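You operate a simulated robot arm through the tools that you are given. There is no shell and no other tool.

You run a simulated robot arm. Do the job below in one go: nothing can be reset, and whatever is moved stays where it is left.

JOB
Stir the low tank at SLOW till the pale layer is gone.
Fine: stir turn switch on and speed set before the start, no froth; press STOP, then the switch off. Where these are worked on the way, their far stop is far enough and under half their travel is too little: stir turn switch.

The check looks at the end state, three seconds after you hand in, the way a careful person would. Anything else that was tipped, shoved, dropped, spilled or broken makes it a failure.

ROBOT AND FRAMES
A 7-joint arm with a two-finger parallel gripper, fixed in place. Base frame: the origin is at the foot of the arm, x ahead of it, y to its left, z up. Readings come in mm, degrees, newtons and seconds.
Its first joint turns from -132.0 to 132.0 degrees. Payload 3.91 kg.
The TCP is the grasp point between the finger pads, 30 mm short of the fingertips. In the tool frame z runs along the fingers and y along their closing line. Largest opening 110 mm; finger width 20, thickness 10; the body of the gripper, 48 by 112 mm, starts 55 mm behind the TCP.
Orientation is told as [roll, pitch, yaw] about the base's x, y, z axes, in that order, counted from this pose: with the fingers straight down and closing along the base's y, the tool's x points along the base's -x, its y along +y and its z along -z.

CONTROLS
- The arm moves only by the tool jog_arm. Its argument "motion" is text: rows parted by semicolons, each of 7 numbers parted by spaces: the turn, a rotation vector about the base's x, y, z in units of 6 degrees (1.0 is 6 degrees), then the shift along the base's x, y, z in units of 20 mm (1.0 is 20 mm), then the closure, from 0 (fully open) to 1 (shut). In form: rx ry rz dx dy dz gripper; .... A call has 1 to 20 rows; each row shifts and turns the commanded pose from where the row before left it. A call with a number of a shift or a turn outside -1 to 1 is refused whole. A row lasts 0.2 s, in which the tool goes at most 50 mm and 8.6 degrees; a call with a longer step from one row to the next is refused whole, and so is a gripper value outside its range. A pose out of reach is approached as far as the arm can. The call stops where the force on the tool passes 70 N (or 10 N more than at its start, if that is more) or the arm is blocked; 0.2 s more then pass. The fingers move at their own pace (about 108 mm/s each) and stop on an object; they squeeze with about 23 N. The grip force told is the motor's: it shows also when the fingers shut on nothing. Time passes only in rows, and 0.2 s behind the last, so rows that do not move let the fingers close. The reply holds the time, the measured pose of the TCP, the force on the tool along the base axes, the opening and the grip force, in the units named above and with some noise, with the torque about the TCP (base axes, N m) and any sound that the robot's microphone picked up.
- Cameras (640 x 400 px; columns grow to the right, rows downward): "scene" is fixed at [219.1, 499.2, 1142.2]; the picture's right is [-0.16, -0.99, 0.00], its down [-0.57, 0.09, -0.81] and it looks along [0.80, -0.13, -0.58] (base axes); focal length 312 px, centre (320, 200). "wrist" rides on the gripper at [72, 17, -103] in the tool frame; the picture's right is [-0.23, 0.97, 0.00], its down [-0.76, -0.18, -0.62] and it looks along [-0.61, -0.14, 0.78] (tool axes); focal length 222 px, centre (320, 200). There is no depth. A picture from a camera that has moved, and an enlarged one, comes with that camera's place and axes in the base frame and with its lens.
- capture(camera): a new picture of that camera. It takes no simulated time.
- zoom(camera, box): a new picture of the part [left, top, right, bottom] of that camera's present view, enlarged. It takes no simulated time.
- job_done(): hands the job in; it is judged then, once.

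Places have to be worked out from the pictures, the camera data and where the tool is seen. Open the gripper and draw the arm clear of the work before you hand the job in, unless the task says otherwise.

The tools are called after ">>>" as a command line: name --argument value ..., lists and objects as JSON in quotes. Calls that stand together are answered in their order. jog_arm: Moves the arm, as the interface text tells. Its arguments: {"type":"object","properties":{"motion":{"type":"string"}},"required":["motion"]} The other tools are called the same way: capture (camera) takes a picture; zoom (camera, box) takes an enlarged picture of a part of a camera's view; job_done () hands the job in.

At the start:

```text
clock: 0.0
tool_pos: [590.0, 218.6, 967.5]
tcp_rot: [0.0, 0.0, -0.1]
wrist_force: [-0.7, -0.2, -0.4]
moment: [0.0, 0.01, 0.0]
width: 109.7
grasp_force: 0.0
```

scene: 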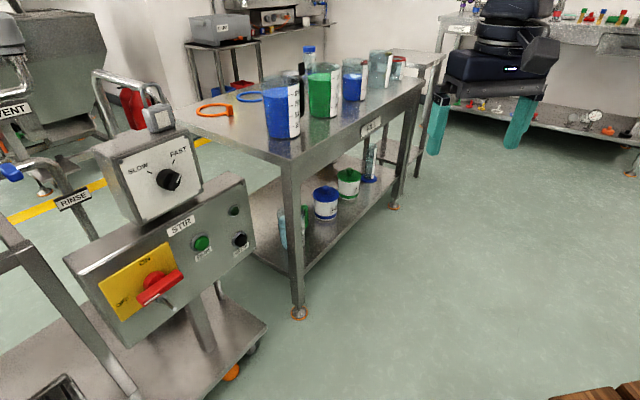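
wrist: 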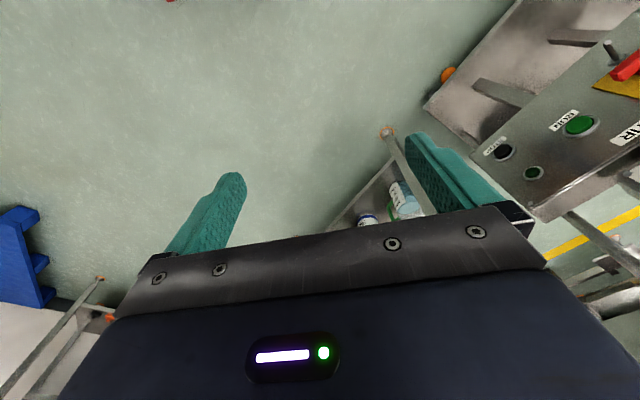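

The scene shows a STIR panel with a red rotary switch, a SLOW/FAST dial, and buttons; I need closer looks before moving.

>>> zoom --camera "scene" --box '[60, 90, 270, 350]'

>>> zoom --camera "scene" --box '[0, 0, 220, 240]'

>>> zoom --camera "scene" --box '[180, 20, 440, 260]'

>>> zoom --camera "wrist" --box '[420, 0, 640, 280]'

```text
1.54 times, centred on (165, 220) of scene
camera zoom: at [219.1, 499.2, 1142.2], right [-0.16, -0.99, 0.0], down [-0.57, 0.09, -0.81], along [0.8, -0.13, -0.58], focal length 480 px, centre (558, 169)
```

zoom: 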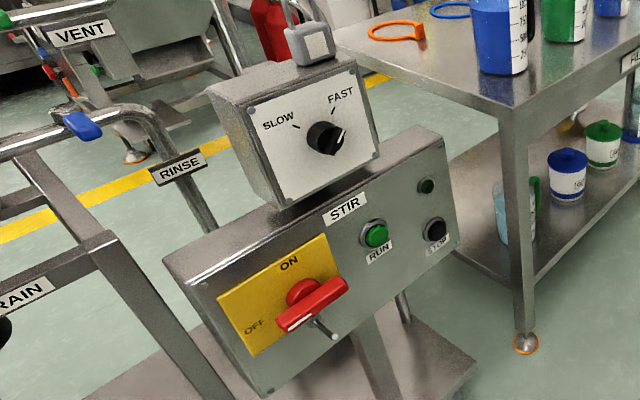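

```text
1.67 times, centred on (110, 120) of scene
camera zoom: at [219.1, 499.2, 1142.2], right [-0.16, -0.99, 0.0], down [-0.57, 0.09, -0.81], along [0.8, -0.13, -0.58], focal length 520 px, centre (670, 333)
```

zoom: 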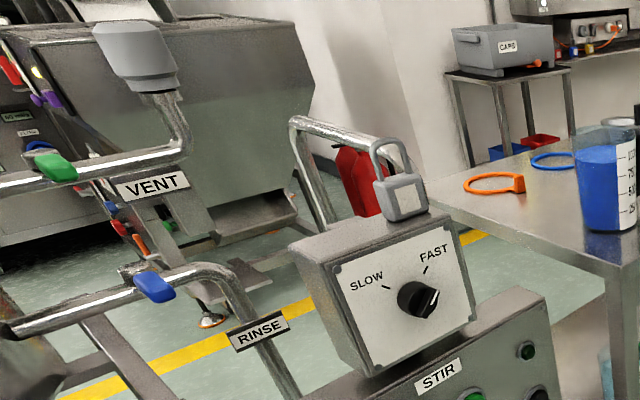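

```text
1.67 times, centred on (310, 140) of scene
camera zoom: at [219.1, 499.2, 1142.2], right [-0.16, -0.99, 0.0], down [-0.57, 0.09, -0.81], along [0.8, -0.13, -0.58], focal length 520 px, centre (337, 300)
```

zoom: 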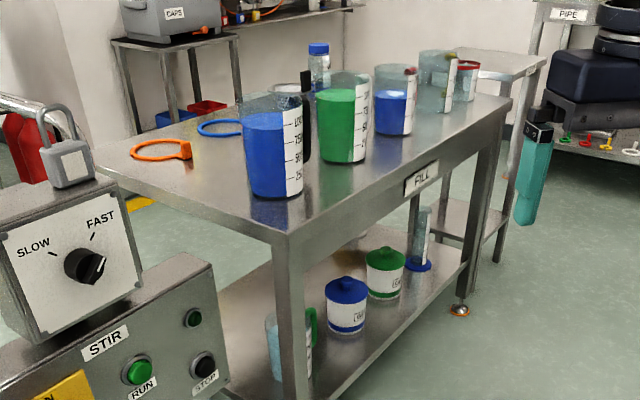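

```text
1.43 times, centred on (530, 140) of wrist
camera zoom: at [518.1, 235.6, 1070.8], right [0.23, 0.97, 0.0], down [0.76, -0.18, 0.62], along [0.61, -0.14, -0.78], focal length 317 px, centre (20, 286)
```

zoom: 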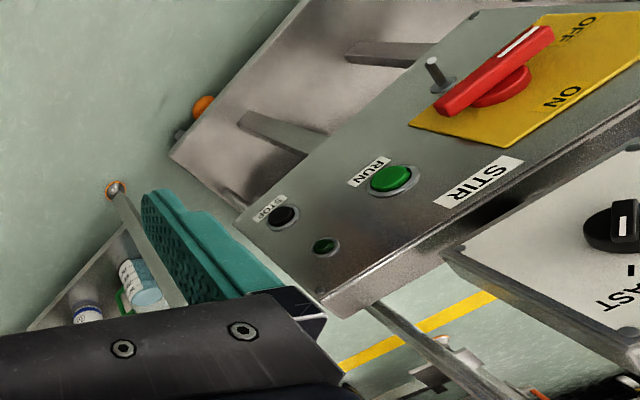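

From triangulating the two views I put RUN near (781, 685, 648), STOP near (851, 608, 586), the red switch near (697, 769, 636) and the speed knob near (762, 702, 828), on a panel that faces the base at about 43°. I'll yaw the tool toward it and move to a standoff point.

>>> jog_arm --motion "0 0 0.489 -0.137 0.975 -0.3 0; 0 0 0.489 -0.137 0.975 -0.3 0; 0 0 0.489 -0.137 0.975 -0.3 0; 0 0 0.489 -0.137 0.975 -0.3 0; 0 0 0.489 -0.137 0.975 -0.3 0; 0 0 0.489 -0.137 0.975 -0.3 0; 0 0 0.489 -0.137 0.975 -0.3 0; 0 0 0.489 -0.137 0.975 -0.3 0; 0 0 0.489 -0.137 0.975 -0.3 0; 0 0 0.489 -0.137 0.975 -0.3 0; 0 0 0.489 -0.137 0.975 -0.3 0; 0 0 0.489 -0.137 0.975 -0.3 0; 0 0 0.489 -0.137 0.975 -0.3 0; 0 0 0.489 -0.137 0.975 -0.3 0; 0 0 0.489 -0.137 0.975 -0.3 0"

```text
clock: 3.2
tool_pos: [550.4, 512.4, 877.4]
tcp_rot: [0.0, -0.1, 44.0]
wrist_force: [0.8, 0.1, 0.7]
moment: [-0.02, -0.03, 0.01]
width: 109.9
grasp_force: 0.1
```

The arm followed well. Before pitching up I'll look at the panel from here.

>>> capture --camera "wrist"

>>> capture --camera "scene"

```text
taken
camera wrist: at [486.8, 474.3, 979.7], right [-0.51, 0.86, 0.0], down [0.67, 0.4, 0.62], along [0.53, 0.32, -0.78], focal length 222 px, centre (320, 200)
```

wrist: 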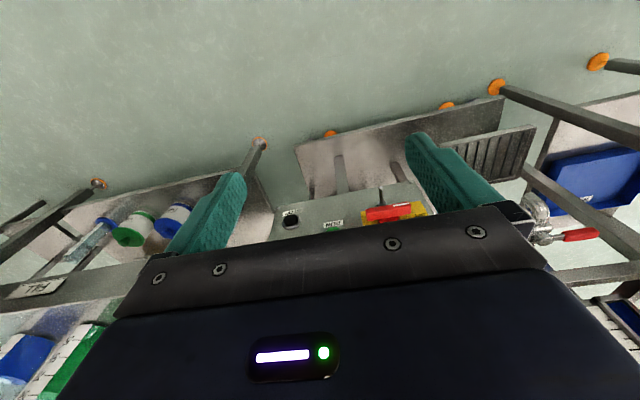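

```text
taken
```

scene: 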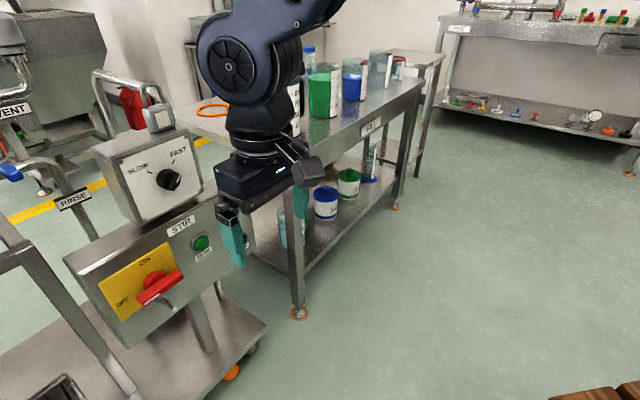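

Now I pitch the tool up to point at the panel while lowering to about z 700, watching clearance to the panel (~290 mm away).

>>> jog_arm --motion "0.695 -0.719 0 0 0 -0.6 0; 0.695 -0.719 0 0 0 -0.6 0; 0.695 -0.719 0 0 0 -0.6 0; 0.695 -0.719 0 0 0 -0.6 0; 0.695 -0.719 0 0 0 -0.6 0; 0.695 -0.719 0 0 0 -0.6 0; 0.695 -0.719 0 0 0 -0.6 0; 0.695 -0.719 0 0 0 -0.6 0; 0.695 -0.719 0 0 0 -0.6 0; 0.695 -0.719 0 0 0 -0.6 0; 0.695 -0.719 0 0 0 -0.6 0; 0.695 -0.719 0 0 0 -0.6 0; 0.695 -0.719 0 0 0 -0.6 0; 0.695 -0.719 0 0 0 -0.6 0; 0.695 -0.719 0 0 0 -0.6 0"

>>> capture --camera "wrist"

>>> capture --camera "scene"

```text
clock: 6.4
tool_pos: [549.2, 510.2, 695.5]
tcp_rot: [128.2, -89.9, -84.2]
wrist_force: [-0.6, 0.0, 0.4]
moment: [0.0, -0.01, -0.02]
width: 109.9
grasp_force: 0.1
```

```text
taken
camera wrist: at [464.4, 451.3, 624.0], right [-0.68, 0.7, 0.23], down [-0.32, -0.56, 0.76], along [0.66, 0.44, 0.61], focal length 222 px, centre (320, 200)
```

wrist: 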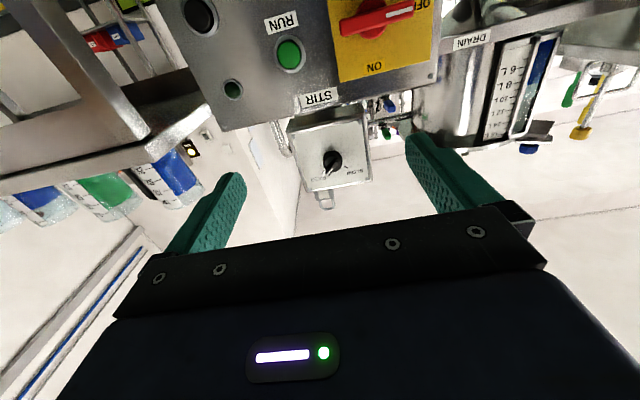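

```text
taken
```

scene: 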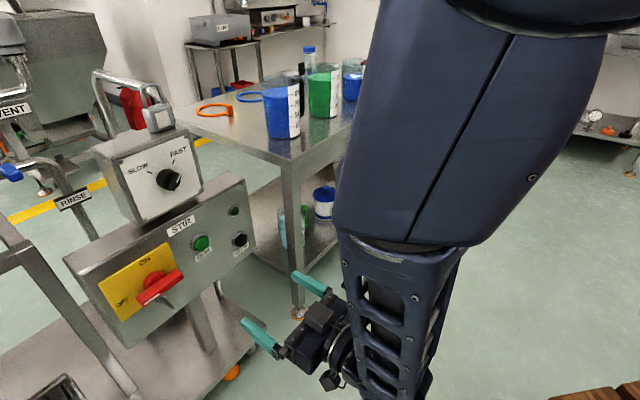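

The tool now faces the panel; the wrist view shows the panel (upside down) and a vessel with a sight scale behind. I'll zoom in for detail.

>>> zoom --camera "wrist" --box '[170, 0, 450, 220]'

>>> zoom --camera "wrist" --box '[360, 0, 640, 180]'

>>> zoom --camera "wrist" --box '[280, 90, 390, 220]'

```text
1.82 times, centred on (310, 110) of wrist
camera zoom: at [464.4, 451.3, 624.0], right [-0.68, 0.7, 0.23], down [-0.32, -0.56, 0.76], along [0.66, 0.44, 0.61], focal length 404 px, centre (338, 364)
```

zoom: 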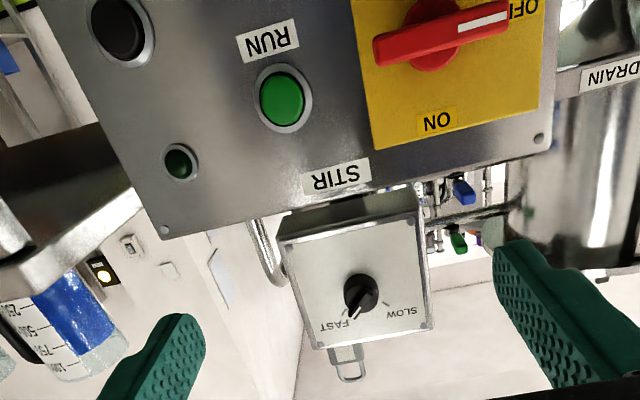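

```text
2.22 times, centred on (500, 90) of wrist
camera zoom: at [464.4, 451.3, 624.0], right [-0.68, 0.7, 0.23], down [-0.32, -0.56, 0.76], along [0.66, 0.44, 0.61], focal length 494 px, centre (-80, 444)
```

zoom: 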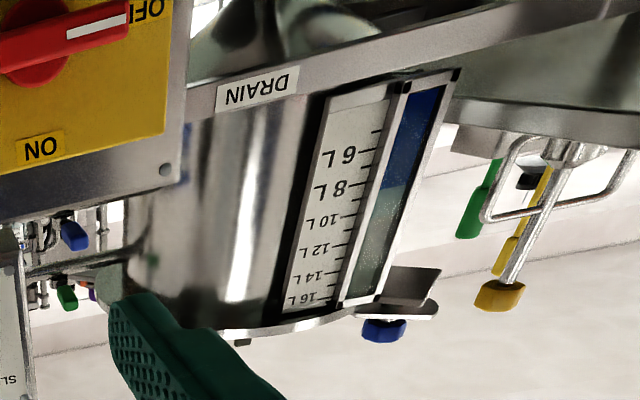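

```text
3.08 times, centred on (335, 155) of wrist
camera zoom: at [464.4, 451.3, 624.0], right [-0.68, 0.7, 0.23], down [-0.32, -0.56, 0.76], along [0.66, 0.44, 0.61], focal length 684 px, centre (274, 338)
```

zoom: 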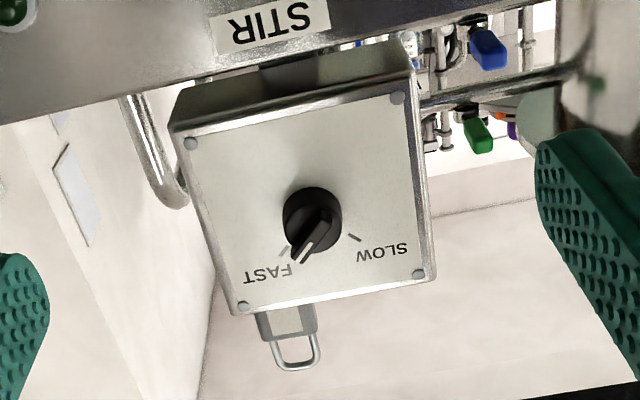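

The knob points near FAST, and the switch's white stripe is at OFF. I'll take tighter zooms to triangulate the panel and to see the sight glass.

>>> zoom --camera "scene" --box '[90, 125, 210, 200]'

>>> zoom --camera "scene" --box '[60, 210, 220, 320]'

>>> zoom --camera "scene" --box '[150, 170, 270, 270]'

>>> zoom --camera "wrist" --box '[320, 0, 450, 80]'

>>> zoom --camera "wrist" --box '[460, 30, 580, 140]'

```text
5.33 times, centred on (150, 162) of scene
camera zoom: at [219.1, 499.2, 1142.2], right [-0.16, -0.99, 0.0], down [-0.57, 0.09, -0.81], along [0.8, -0.13, -0.58], focal length 1665 px, centre (1227, 400)
```

zoom: 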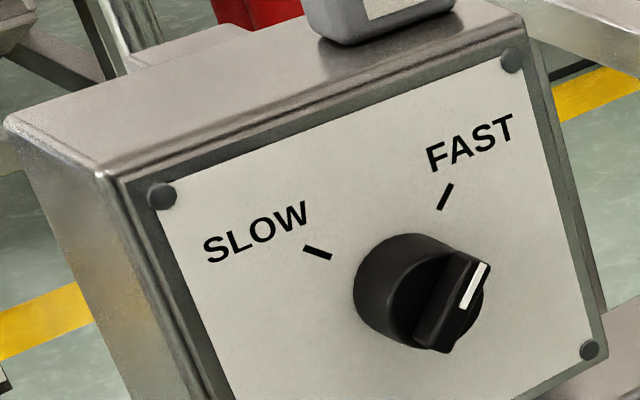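

```text
3.64 times, centred on (140, 265) of scene
camera zoom: at [219.1, 499.2, 1142.2], right [-0.16, -0.99, 0.0], down [-0.57, 0.09, -0.81], along [0.8, -0.13, -0.58], focal length 1135 px, centre (974, -36)
```

zoom: 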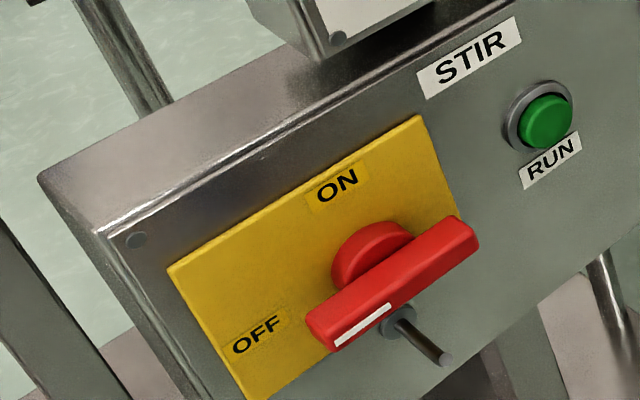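

```text
4.00 times, centred on (210, 220) of scene
camera zoom: at [219.1, 499.2, 1142.2], right [-0.16, -0.99, 0.0], down [-0.57, 0.09, -0.81], along [0.8, -0.13, -0.58], focal length 1248 px, centre (760, 120)
```

zoom: 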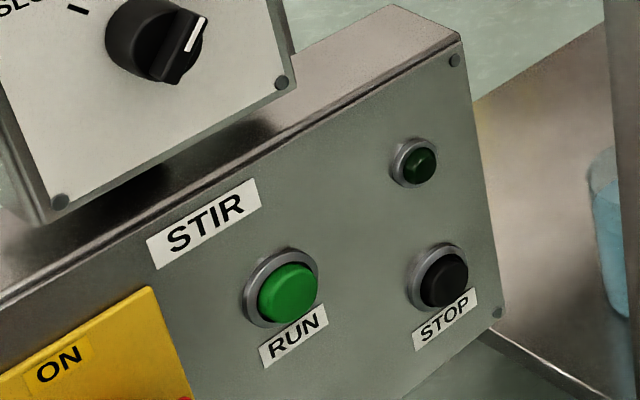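

```text
4.92 times, centred on (385, 40) of wrist
camera zoom: at [464.4, 451.3, 624.0], right [-0.68, 0.7, 0.23], down [-0.32, -0.56, 0.76], along [0.66, 0.44, 0.61], focal length 1094 px, centre (0, 988)
```

zoom: 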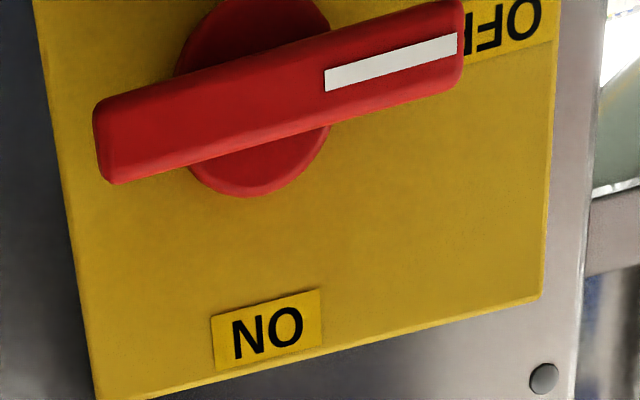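

```text
3.64 times, centred on (520, 85) of wrist
camera zoom: at [464.4, 451.3, 624.0], right [-0.68, 0.7, 0.23], down [-0.32, -0.56, 0.76], along [0.66, 0.44, 0.61], focal length 808 px, centre (-407, 618)
```

zoom: 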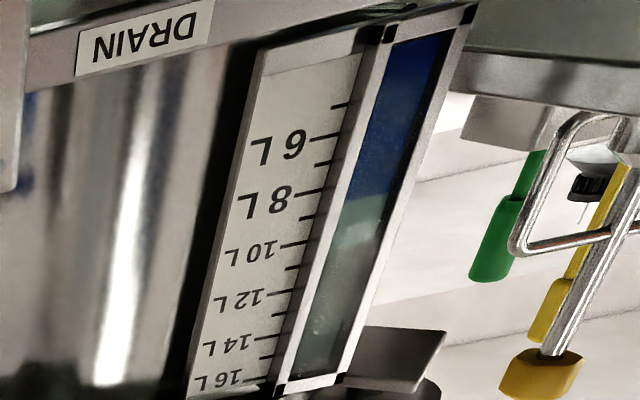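

Triangulation gives: panel plane at 1038 mm along the 45° direction, facing the base; speed knob centre at about (762, 705, 835); switch bar centre about (667, 742, 638), with a rod ~63 mm below it that must be avoided. First the speed knob: move to a standoff in front of it, rolling +45° so the fingers straddle its ridge.

>>> jog_arm --motion "0.663 0.663 0.021 0.722 0.612 0.872 0.545; 0.663 0.663 0.021 0.722 0.612 0.872 0.545; 0.663 0.663 0.021 0.722 0.612 0.872 0.545; 0.663 0.663 0.021 0.722 0.612 0.872 0.545; 0.663 0.663 0.021 0.722 0.612 0.872 0.545; 0.663 0.663 0.021 0.722 0.612 0.872 0.545; 0.663 0.663 0.021 0.722 0.612 0.872 0.545; 0.663 0.663 0.021 0.722 0.612 0.872 0.545; 0 0 0 0 0 0 0.545"

>>> capture --camera "wrist"

>>> capture --camera "scene"

```text
clock: 8.4
tool_pos: [661.4, 609.7, 837.7]
tcp_rot: [89.6, -44.8, -44.4]
wrist_force: [-0.1, -0.5, -0.1]
moment: [0.0, -0.01, -0.01]
width: 50.4
grasp_force: 0.0
```

```text
taken
camera wrist: at [545.3, 581.3, 799.2], right [-0.37, 0.37, 0.85], down [0.04, -0.91, 0.41], along [0.93, 0.18, 0.32], focal length 222 px, centre (320, 200)
```

wrist: 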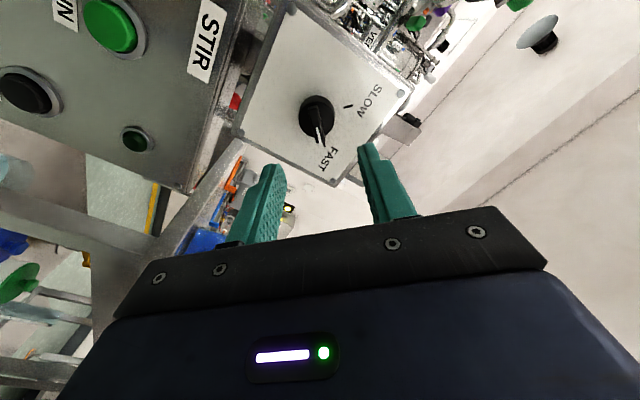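

```text
taken
```

scene: 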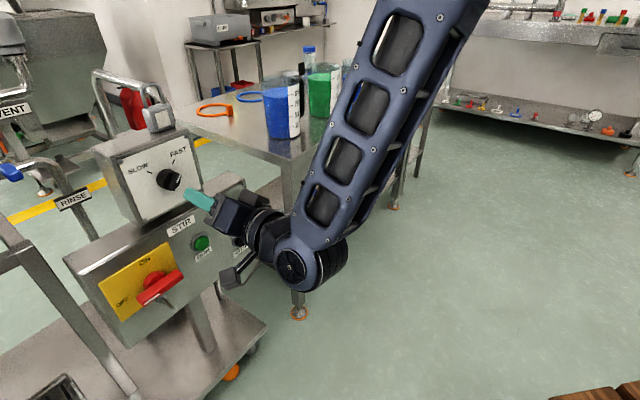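

The knob is nearly centred on the tool axis (axis should hit the knob-front plane at about px (320,122)). I'll zoom to refine the offset and ridge angle.

>>> zoom --camera "wrist" --box '[240, 40, 400, 190]'

>>> zoom --camera "scene" --box '[90, 125, 260, 230]'

```text
2.67 times, centred on (320, 115) of wrist
camera zoom: at [545.3, 581.3, 799.2], right [-0.37, 0.37, 0.85], down [0.04, -0.91, 0.41], along [0.93, 0.18, 0.32], focal length 592 px, centre (320, 427)
```

zoom: 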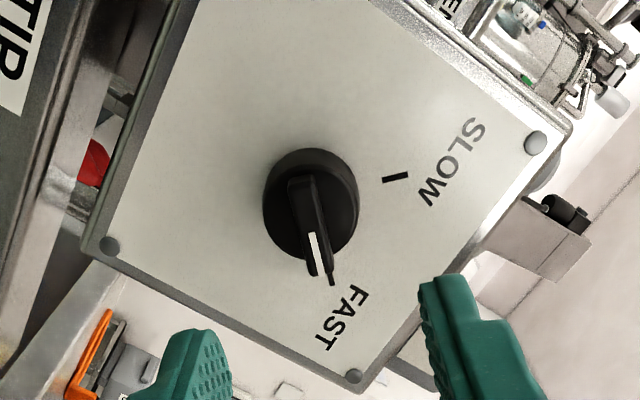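

```text
3.76 times, centred on (175, 178) of scene
camera zoom: at [219.1, 499.2, 1142.2], right [-0.16, -0.99, 0.0], down [-0.57, 0.09, -0.81], along [0.8, -0.13, -0.58], focal length 1175 px, centre (866, 285)
```

zoom: 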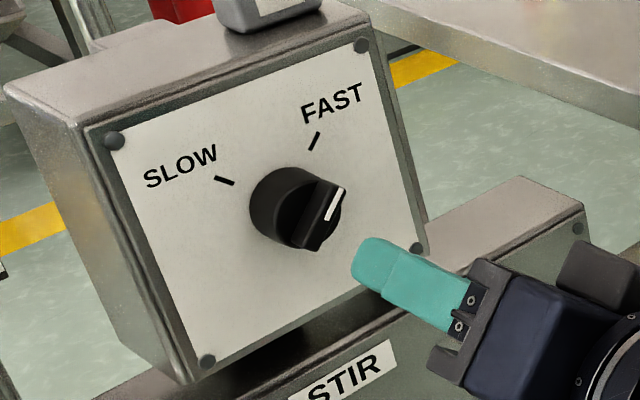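

The knob centre is ~2 mm right and ~3 mm below the tool axis, and its ridge is parallel to the fingers as hoped. I advance about 60 mm with that correction, fingers at 50 mm opening.

>>> jog_arm --motion "0 0 0 0.55 0.53 -0.036 0.545; 0 0 0 0.55 0.53 -0.036 0.545; 0 0 0 0.55 0.53 -0.036 0.545; 0 0 0 0.55 0.53 -0.036 0.545; 0 0 0 0 0 0 0.545"

>>> zoom --camera "wrist" --box '[220, 50, 420, 220]'

>>> zoom --camera "scene" --box '[90, 125, 260, 230]'

```text
clock: 9.6
tool_pos: [708.4, 650.1, 833.6]
tcp_rot: [89.6, -44.9, -44.4]
wrist_force: [0.1, -1.2, 0.2]
moment: [0.03, -0.01, 0.03]
width: 49.9
grasp_force: 0.1
```

```text
2.35 times, centred on (320, 135) of wrist
camera zoom: at [591.3, 621.9, 794.8], right [-0.37, 0.37, 0.85], down [0.04, -0.91, 0.42], along [0.93, 0.18, 0.32], focal length 523 px, centre (320, 353)
```

zoom: 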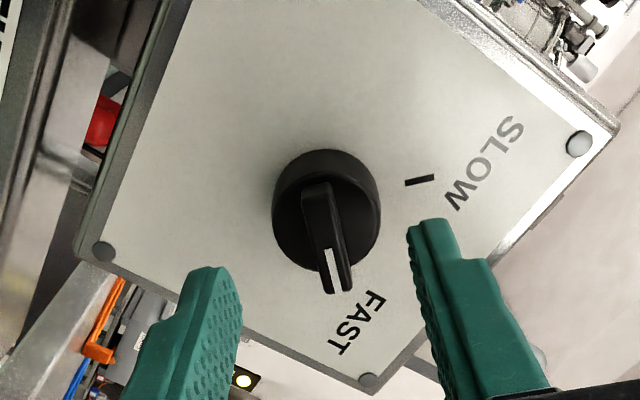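

```text
3.76 times, centred on (175, 178) of scene
camera zoom: at [219.1, 499.2, 1142.2], right [-0.16, -0.99, 0.0], down [-0.57, 0.09, -0.81], along [0.8, -0.13, -0.58], focal length 1175 px, centre (866, 285)
```

zoom: 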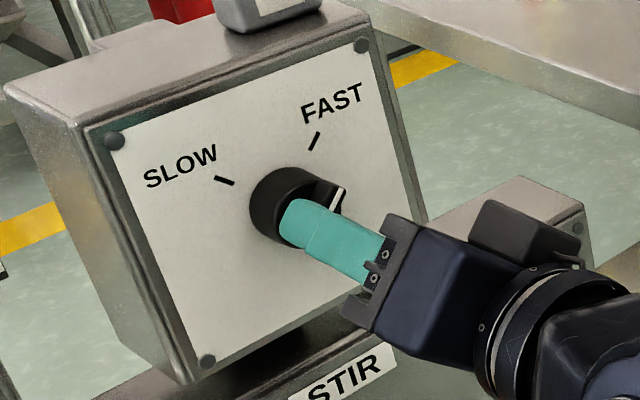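

The fingertips are almost at the knob, with the ridge ~2 mm toward the right-hand finger in view. I make that small correction and advance the last 28 mm (tips to about 18 mm from the face), then close.

>>> jog_arm --motion "0 0 0 0.475 0.525 0.035 0.545; 0 0 0 0.475 0.525 0.035 0.545; 0 0 0 0 0 0 0.545"

>>> zoom --camera "wrist" --box '[220, 70, 420, 220]'

>>> zoom --camera "scene" --box '[110, 135, 230, 220]'

```text
clock: 10.4
tool_pos: [727.7, 672.5, 835.6]
tcp_rot: [89.5, -44.9, -44.3]
wrist_force: [0.8, -0.6, -0.6]
moment: [0.0, 0.01, -0.01]
width: 49.9
grasp_force: 0.2
```

```text
2.67 times, centred on (320, 145) of wrist
camera zoom: at [610.5, 643.0, 796.6], right [-0.37, 0.37, 0.85], down [0.04, -0.91, 0.42], along [0.93, 0.18, 0.32], focal length 592 px, centre (320, 347)
```

zoom: 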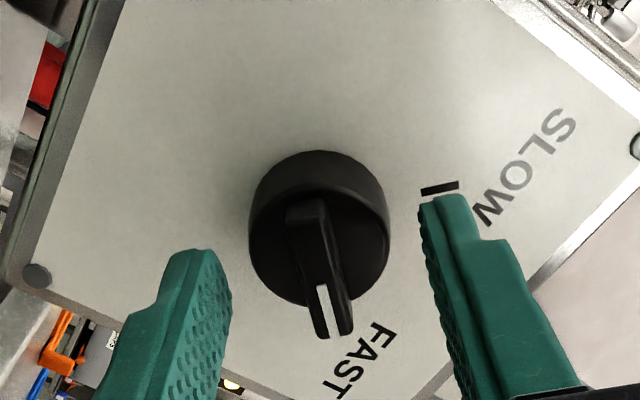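

```text
4.71 times, centred on (170, 178) of scene
camera zoom: at [219.1, 499.2, 1142.2], right [-0.16, -0.99, 0.0], down [-0.57, 0.09, -0.81], along [0.8, -0.13, -0.58], focal length 1469 px, centre (1026, 306)
```

zoom: 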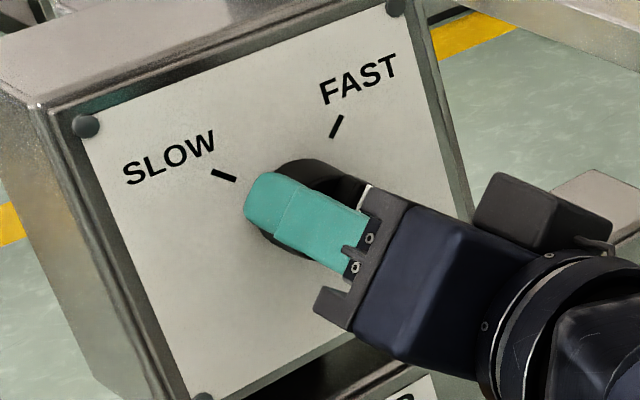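

Everything is centred. The disc part of the knob looks ~18 mm tall, so I back off 4 mm to grip only the ridge and close.

>>> jog_arm --motion "0 0 0 -0.14 -0.14 0 0.545; 0 0 0 0 0 0 0.8; 0 0 0 0 0 0 1; 0 0 0 0 0 0 1; 0 0 0 0 0 0 1"

>>> zoom --camera "wrist" --box '[220, 70, 420, 220]'

```text
clock: 11.6
tool_pos: [723.9, 668.7, 835.3]
tcp_rot: [89.6, -44.8, -44.4]
wrist_force: [1.5, 0.3, 0.3]
moment: [0.17, -0.21, -0.27]
width: 9.6
grasp_force: 45.1
```

```text
2.67 times, centred on (320, 145) of wrist
camera zoom: at [607.7, 640.2, 796.3], right [-0.37, 0.37, 0.85], down [0.04, -0.91, 0.41], along [0.93, 0.18, 0.32], focal length 592 px, centre (320, 347)
```

zoom: 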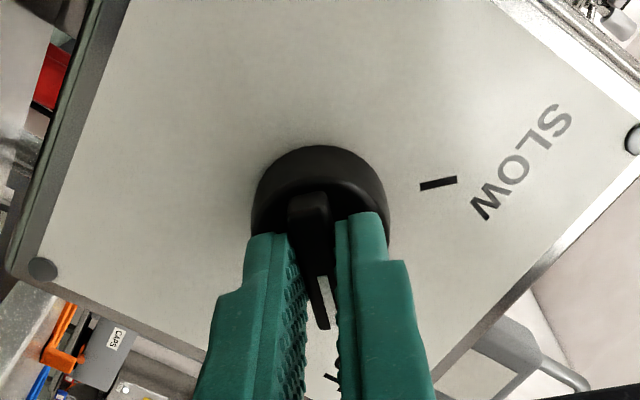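

The ridge is gripped (9.6 mm). Now I turn it counter-clockwise (seen from the front) 30° first to check it follows.

>>> jog_arm --motion "-0.707 -0.707 0 0 0 0 1; -0.707 -0.707 0 0 0 0 1; -0.707 -0.707 0 0 0 0 1; -0.707 -0.707 0 0 0 0 1; -0.707 -0.707 0 0 0 0 1; 0 0 0 0 0 0 1"

>>> zoom --camera "wrist" --box '[220, 70, 420, 220]'

>>> zoom --camera "scene" --box '[110, 135, 230, 220]'

```text
clock: 13.0
tool_pos: [724.8, 667.8, 834.5]
tcp_rot: [88.4, -74.8, -43.4]
wrist_force: [5.0, -1.0, 2.3]
moment: [-0.91, 0.91, 0.28]
width: 9.9
grasp_force: 44.9
```

```text
2.67 times, centred on (320, 145) of wrist
camera zoom: at [627.4, 620.5, 770.0], right [-0.62, 0.62, 0.47], down [-0.17, -0.7, 0.69], along [0.76, 0.35, 0.54], focal length 592 px, centre (320, 347)
```

zoom: 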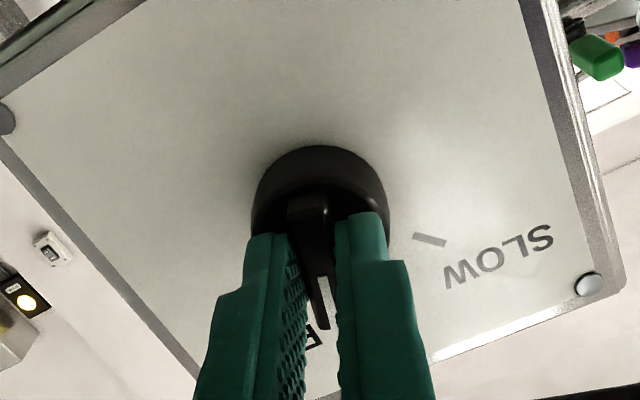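

```text
4.71 times, centred on (170, 178) of scene
camera zoom: at [219.1, 499.2, 1142.2], right [-0.16, -0.99, 0.0], down [-0.57, 0.09, -0.81], along [0.8, -0.13, -0.58], focal length 1469 px, centre (1026, 306)
```

zoom: 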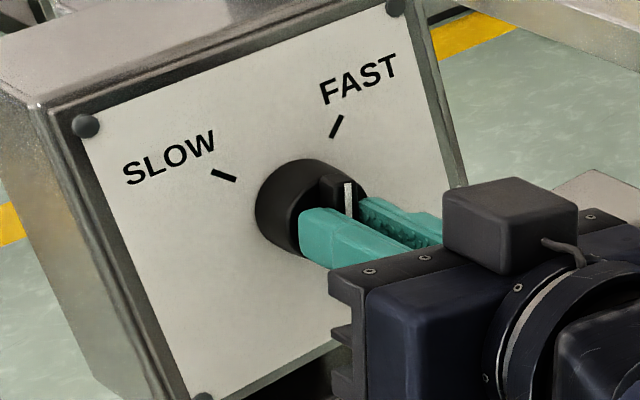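

The knob follows the gripper. I continue the remaining 60° to bring the pointer to the SLOW tick.

>>> jog_arm --motion "-0.707 -0.707 0 0 0 0 1; -0.707 -0.707 0 0 0 0 1; -0.707 -0.707 0 0 0 0 1; -0.707 -0.707 0 0 0 0 1; -0.707 -0.707 0 0 0 0 1; -0.707 -0.707 0 0 0 0 1; -0.707 -0.707 0 0 0 0 1; -0.707 -0.707 0 0 0 0 1; -0.707 -0.707 0 0 0 0 1; 0 0 0 0 0 0 1"

>>> zoom --camera "wrist" --box '[220, 70, 420, 220]'

>>> zoom --camera "scene" --box '[110, 135, 230, 220]'

```text
clock: 15.2
tool_pos: [725.4, 669.5, 835.5]
tcp_rot: [-89.4, -51.1, 134.2]
wrist_force: [22.8, -1.5, -1.2]
moment: [0.05, -0.07, -0.31]
width: 9.9
grasp_force: 45.3
```

```text
2.67 times, centred on (320, 145) of wrist
camera zoom: at [674.6, 573.2, 768.6], right [-0.64, 0.64, -0.43], down [-0.68, -0.19, 0.71], along [0.37, 0.74, 0.56], focal length 592 px, centre (320, 347)
```

zoom: 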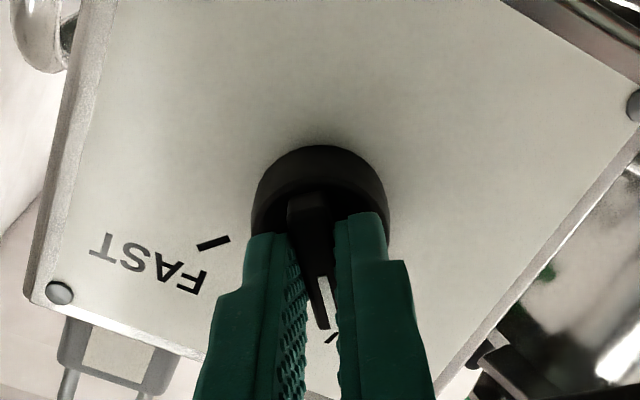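

```text
4.71 times, centred on (170, 178) of scene
camera zoom: at [219.1, 499.2, 1142.2], right [-0.16, -0.99, 0.0], down [-0.57, 0.09, -0.81], along [0.8, -0.13, -0.58], focal length 1469 px, centre (1026, 306)
```

zoom: 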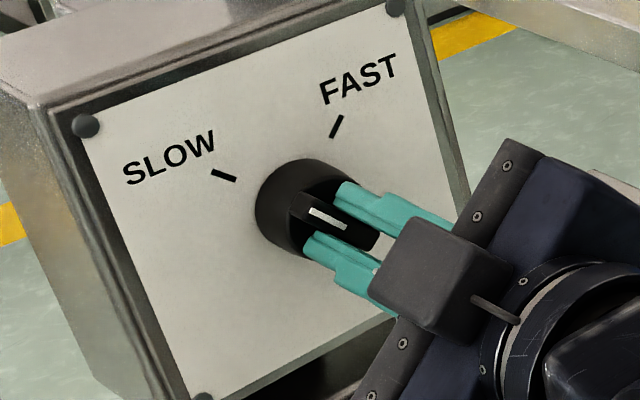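

The pointer is at about −38°, with the SLOW tick near −45°. I turn 7° more.

>>> jog_arm --motion "-0.412 -0.412 0 0 0 0 1; -0.412 -0.412 0 0 0 0 1; 0 0 0 0 0 0 1; 0 0 0 0 0 0 1"

>>> zoom --camera "scene" --box '[120, 140, 200, 200]'

>>> zoom --camera "wrist" --box '[260, 110, 380, 220]'

```text
clock: 16.2
tool_pos: [724.7, 667.4, 835.9]
tcp_rot: [-89.5, -44.1, 134.3]
wrist_force: [18.1, -8.0, -0.6]
moment: [-0.34, 0.66, -1.2]
width: 9.7
grasp_force: 45.4
```

```text
6.67 times, centred on (160, 170) of scene
camera zoom: at [219.1, 499.2, 1142.2], right [-0.16, -0.99, 0.0], down [-0.57, 0.09, -0.81], along [0.8, -0.13, -0.58], focal length 2081 px, centre (1387, 400)
```

zoom: 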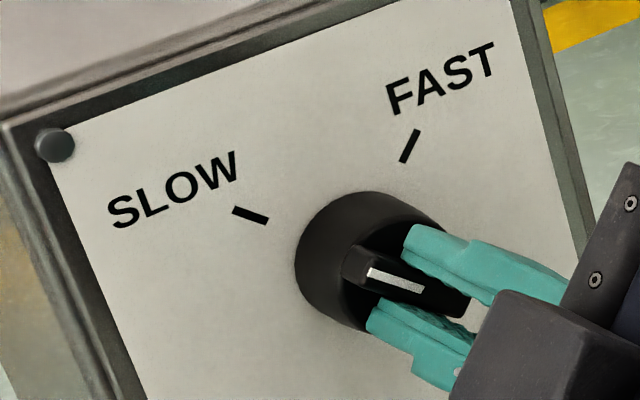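

```text
3.64 times, centred on (320, 165) of wrist
camera zoom: at [680.1, 567.7, 772.9], right [-0.59, 0.6, -0.54], down [-0.74, -0.13, 0.66], along [0.32, 0.79, 0.52], focal length 808 px, centre (320, 327)
```

zoom: 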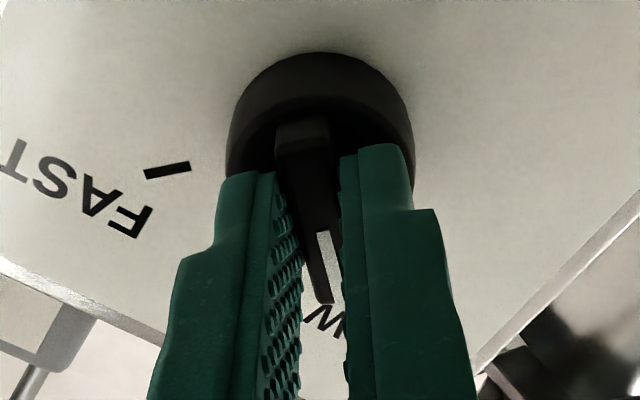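

The white line is now parallel to the SLOW tick (both slope ≈0.38). I release the knob, back straight out, and check it.

>>> jog_arm --motion "0 0 0 0 0 0 0.75; 0 0 0 0 0 0 0.545; 0 0 0 0 0 0 0.545; 0 0 0 -0.6 -0.6 0 0.545; 0 0 0 -0.8 -0.8 0 0.545; 0 0 0 -0.8 -0.8 0 0.545; 0 0 0 -0.8 -0.8 0 0.545; 0 0 0 -0.8 -0.8 0 0.545; 0 0 0 -0.8 -0.8 0 0.545"

>>> zoom --camera "scene" --box '[120, 140, 200, 200]'

>>> capture --camera "wrist"

```text
clock: 18.2
tool_pos: [632.2, 576.2, 836.4]
tcp_rot: [-89.7, -44.2, 134.4]
wrist_force: [0.0, 0.7, 0.1]
moment: [0.01, 0.0, 0.0]
width: 50.1
grasp_force: 0.1
```

```text
6.67 times, centred on (160, 170) of scene
camera zoom: at [219.1, 499.2, 1142.2], right [-0.16, -0.99, 0.0], down [-0.57, 0.09, -0.81], along [0.8, -0.13, -0.58], focal length 2081 px, centre (1387, 400)
```

zoom: 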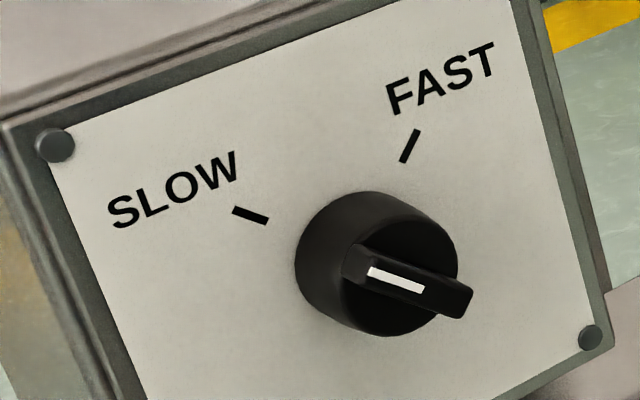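

```text
taken
camera wrist: at [587.3, 475.2, 774.0], right [-0.59, 0.6, -0.54], down [-0.74, -0.14, 0.66], along [0.32, 0.79, 0.52], focal length 222 px, centre (320, 200)
```

wrist: 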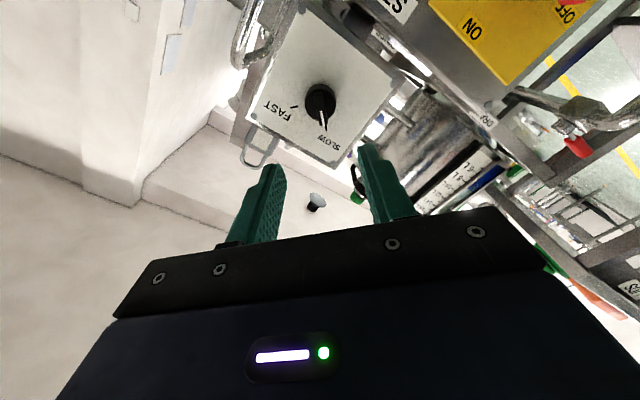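

The speed knob is set to SLOW. Next I go to a standoff in front of the red switch, rolling a further −44° so the fingers close vertically over the horizontal bar.

>>> jog_arm --motion "-0.521 -0.521 0 -0.168 0.49 -0.992 0.545; -0.521 -0.521 0 -0.168 0.49 -0.992 0.545; -0.521 -0.521 0 -0.168 0.49 -0.992 0.545; -0.521 -0.521 0 -0.168 0.49 -0.992 0.545; -0.521 -0.521 0 -0.168 0.49 -0.992 0.545; -0.521 -0.521 0 -0.168 0.49 -0.992 0.545; -0.521 -0.521 0 -0.168 0.49 -0.992 0.545; -0.521 -0.521 0 -0.168 0.49 -0.992 0.545; -0.521 -0.521 0 -0.168 0.49 -0.992 0.545; -0.521 -0.521 0 -0.168 0.49 -0.992 0.545; 0 0 0 0 0 0 0.545"

>>> capture --camera "wrist"

>>> capture --camera "scene"

```text
clock: 20.6
tool_pos: [597.4, 674.6, 635.6]
tcp_rot: [-89.9, 0.1, 134.6]
wrist_force: [0.0, 0.4, 0.0]
moment: [-0.03, 0.0, -0.02]
width: 50.0
grasp_force: 0.1
```

```text
taken
camera wrist: at [575.9, 550.2, 619.5], right [-0.16, 0.16, -0.97], down [-0.98, 0.11, 0.18], along [0.13, 0.98, 0.14], focal length 222 px, centre (320, 200)
```

wrist: 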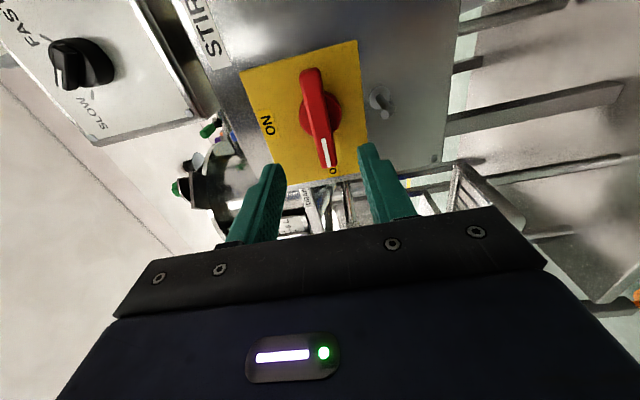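

```text
taken
```

scene: 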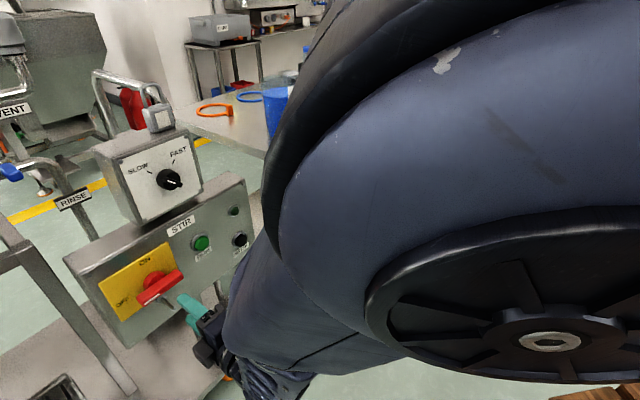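

The bar sits between the finger lines. I zoom in for the exact offset before advancing.

>>> zoom --camera "wrist" --box '[230, 30, 430, 200]'

>>> zoom --camera "scene" --box '[80, 220, 240, 370]'

```text
2.35 times, centred on (330, 115) of wrist
camera zoom: at [575.9, 550.2, 619.5], right [-0.16, 0.16, -0.97], down [-0.98, 0.11, 0.18], along [0.13, 0.98, 0.14], focal length 523 px, centre (296, 400)
```

zoom: 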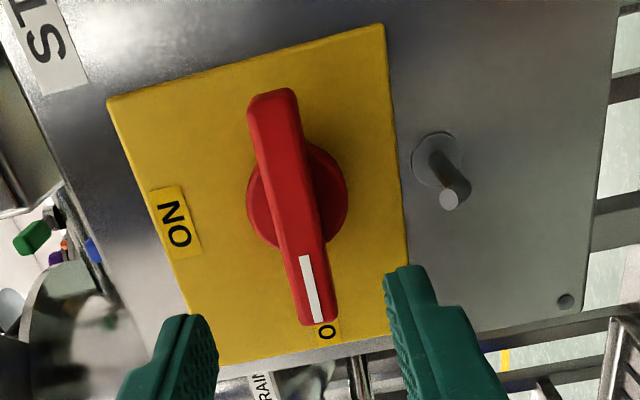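

```text
2.67 times, centred on (160, 295) of scene
camera zoom: at [219.1, 499.2, 1142.2], right [-0.16, -0.99, 0.0], down [-0.57, 0.09, -0.81], along [0.8, -0.13, -0.58], focal length 832 px, centre (747, -53)
```

zoom: 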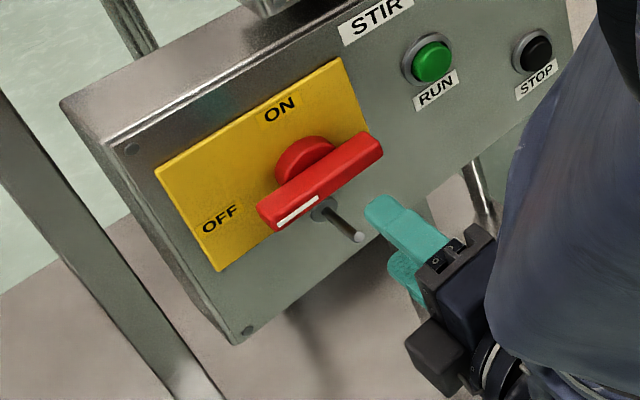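

Bar centre is ~2 mm to the right and ~1.5 mm below the tool axis; the rod below is ~57 mm away, outside the half-open fingers. I advance 82 mm with the fingers at 44 mm.

>>> jog_arm --motion "0 0 0 0.739 0.704 -0.019 0.6; 0 0 0 0.739 0.704 -0.019 0.6; 0 0 0 0.739 0.704 -0.019 0.6; 0 0 0 0.6 0.57 -0.019 0.6; 0 0 0 0 0 0 0.6"

>>> zoom --camera "wrist" --box '[220, 50, 440, 220]'

>>> zoom --camera "scene" --box '[80, 220, 240, 370]'

```text
clock: 21.8
tool_pos: [656.0, 729.2, 634.7]
tcp_rot: [-89.9, 0.1, 134.7]
wrist_force: [0.5, 0.0, 0.2]
moment: [-0.01, 0.02, -0.04]
width: 43.9
grasp_force: 0.2
```

```text
2.35 times, centred on (330, 135) of wrist
camera zoom: at [634.3, 605.3, 618.7], right [-0.16, 0.16, -0.97], down [-0.98, 0.11, 0.18], along [0.13, 0.98, 0.14], focal length 523 px, centre (296, 353)
```

zoom: 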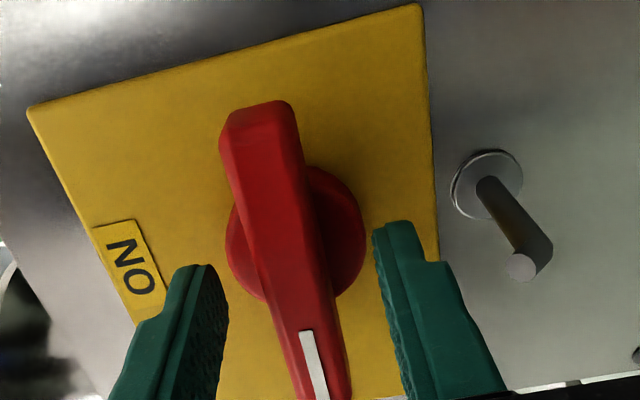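

```text
2.67 times, centred on (160, 295) of scene
camera zoom: at [219.1, 499.2, 1142.2], right [-0.16, -0.99, 0.0], down [-0.57, 0.09, -0.81], along [0.8, -0.13, -0.58], focal length 832 px, centre (747, -53)
```

zoom: 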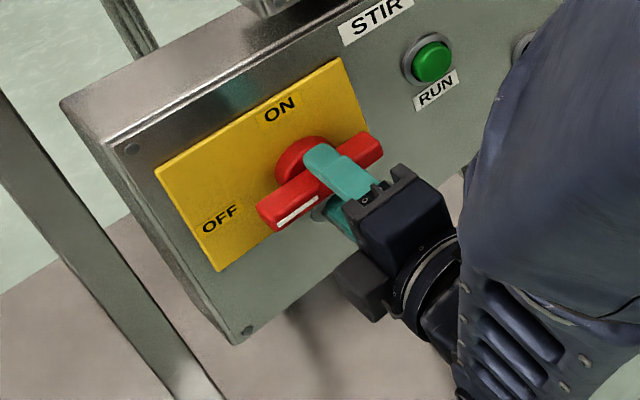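

The bar is between the fingers and clear of the rod. Closing the grip.

>>> jog_arm --motion "0 0 0 0 0 0 0.8; 0 0 0 0 0 0 1; 0 0 0 0 0 0 1; 0 0 0 0 0 0 1"

>>> zoom --camera "wrist" --box '[220, 50, 440, 220]'

```text
clock: 22.8
tool_pos: [656.4, 729.4, 636.0]
tcp_rot: [-90.0, 0.1, 134.6]
wrist_force: [0.8, 0.3, 3.8]
moment: [0.07, 0.09, -0.08]
width: 17.8
grasp_force: 44.6
```

```text
2.35 times, centred on (330, 135) of wrist
camera zoom: at [634.2, 605.3, 619.1], right [-0.16, 0.16, -0.97], down [-0.98, 0.11, 0.18], along [0.13, 0.98, 0.14], focal length 523 px, centre (296, 353)
```

zoom: 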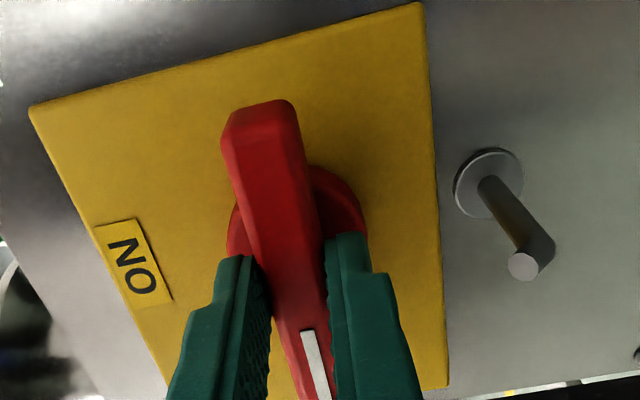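

Firm grip on the bar (17.8 mm). Turning clockwise 30° first to confirm it follows.

>>> jog_arm --motion "0.707 0.707 0 0 0 0 1; 0.707 0.707 0 0 0 0 1; 0.707 0.707 0 0 0 0 1; 0.707 0.707 0 0 0 0 1; 0.707 0.707 0 0 0 0 1; 0 0 0 0 0 0 1"

>>> zoom --camera "wrist" --box '[220, 50, 440, 220]'

>>> zoom --camera "scene" --box '[80, 220, 240, 370]'

```text
clock: 24.2
tool_pos: [657.3, 729.4, 636.7]
tcp_rot: [-89.8, -30.0, 134.5]
wrist_force: [23.7, 22.1, -4.7]
moment: [-0.15, 0.09, 0.11]
width: 18.0
grasp_force: 44.5
```

```text
2.35 times, centred on (330, 135) of wrist
camera zoom: at [621.3, 618.1, 585.1], right [-0.48, 0.48, -0.73], down [-0.84, -0.03, 0.54], along [0.24, 0.87, 0.42], focal length 523 px, centre (296, 353)
```

zoom: 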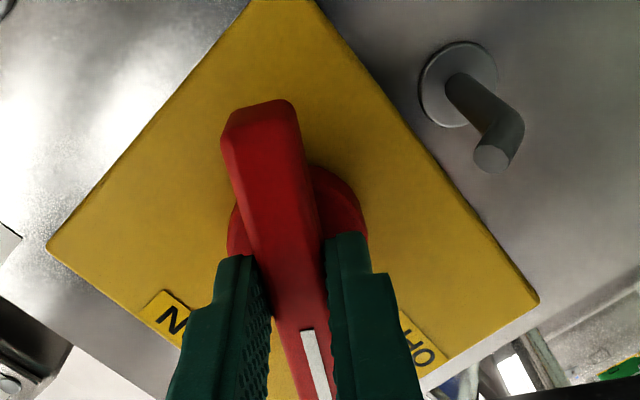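

```text
2.67 times, centred on (160, 295) of scene
camera zoom: at [219.1, 499.2, 1142.2], right [-0.16, -0.99, 0.0], down [-0.57, 0.09, -0.81], along [0.8, -0.13, -0.58], focal length 832 px, centre (747, -53)
```

zoom: 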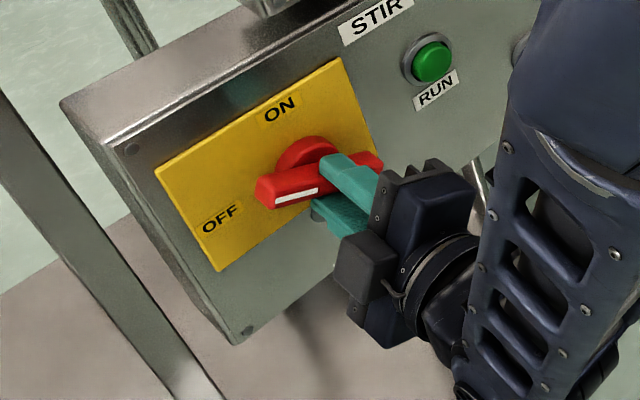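

The bar follows (30° so far), with a ~32 N axial reaction, under the limit. I continue another 30°.

>>> jog_arm --motion "0.707 0.707 0 0 0 0 1; 0.707 0.707 0 0 0 0 1; 0.707 0.707 0 0 0 0 1; 0.707 0.707 0 0 0 0 1; 0.707 0.707 0 0 0 0 1; 0 0 0 0 0 0 1"

>>> zoom --camera "scene" --box '[80, 220, 240, 370]'

```text
clock: 25.6
tool_pos: [657.2, 729.0, 635.6]
tcp_rot: [-89.2, -59.9, 134.1]
wrist_force: [31.6, 28.8, -7.0]
moment: [-0.14, 0.2, -0.09]
width: 17.8
grasp_force: 44.7
```

```text
2.67 times, centred on (160, 295) of scene
camera zoom: at [219.1, 499.2, 1142.2], right [-0.16, -0.99, 0.0], down [-0.57, 0.09, -0.81], along [0.8, -0.13, -0.58], focal length 832 px, centre (747, -53)
```

zoom: 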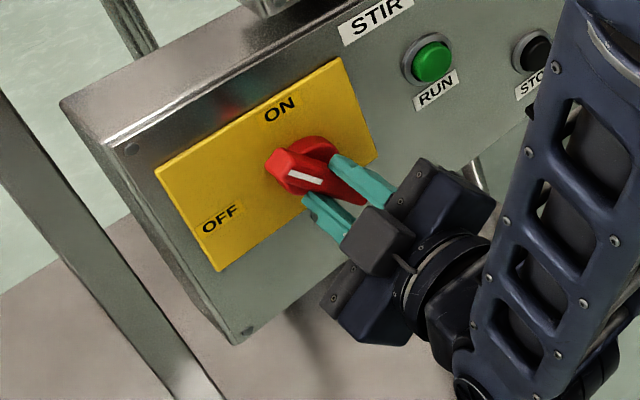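

At 60°, still following; 43 N along the tool axis. I'll finish the last 30°.

>>> jog_arm --motion "0.707 0.707 0 0 0 0 1; 0.707 0.707 0 0 0 0 1; 0.707 0.707 0 0 0 0 1; 0.707 0.707 0 0 0 0 1; 0.707 0.707 0 0 0 0 1; 0 0 0 0 0 0 1"

>>> zoom --camera "scene" --box '[80, 220, 240, 370]'

>>> capture --camera "wrist"

```text
clock: 27.0
tool_pos: [654.4, 729.8, 634.8]
tcp_rot: [-7.4, -89.6, 52.5]
wrist_force: [15.3, 16.3, 3.1]
moment: [-0.46, 0.49, -0.04]
width: 18.0
grasp_force: 44.5
```

```text
2.67 times, centred on (160, 295) of scene
camera zoom: at [219.1, 499.2, 1142.2], right [-0.16, -0.99, 0.0], down [-0.57, 0.09, -0.81], along [0.8, -0.13, -0.58], focal length 832 px, centre (747, -53)
```

zoom: 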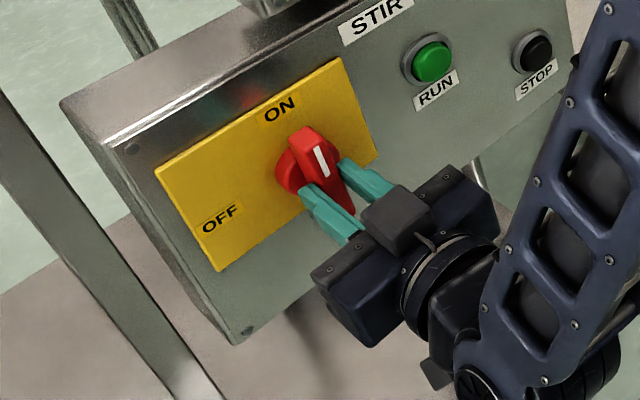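

```text
taken
camera wrist: at [570.4, 667.9, 563.7], right [-0.69, 0.69, 0.23], down [-0.31, -0.56, 0.77], along [0.66, 0.46, 0.6], focal length 222 px, centre (320, 200)
```

wrist: 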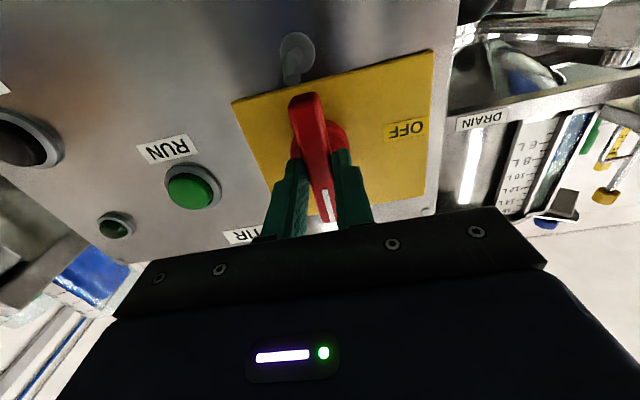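

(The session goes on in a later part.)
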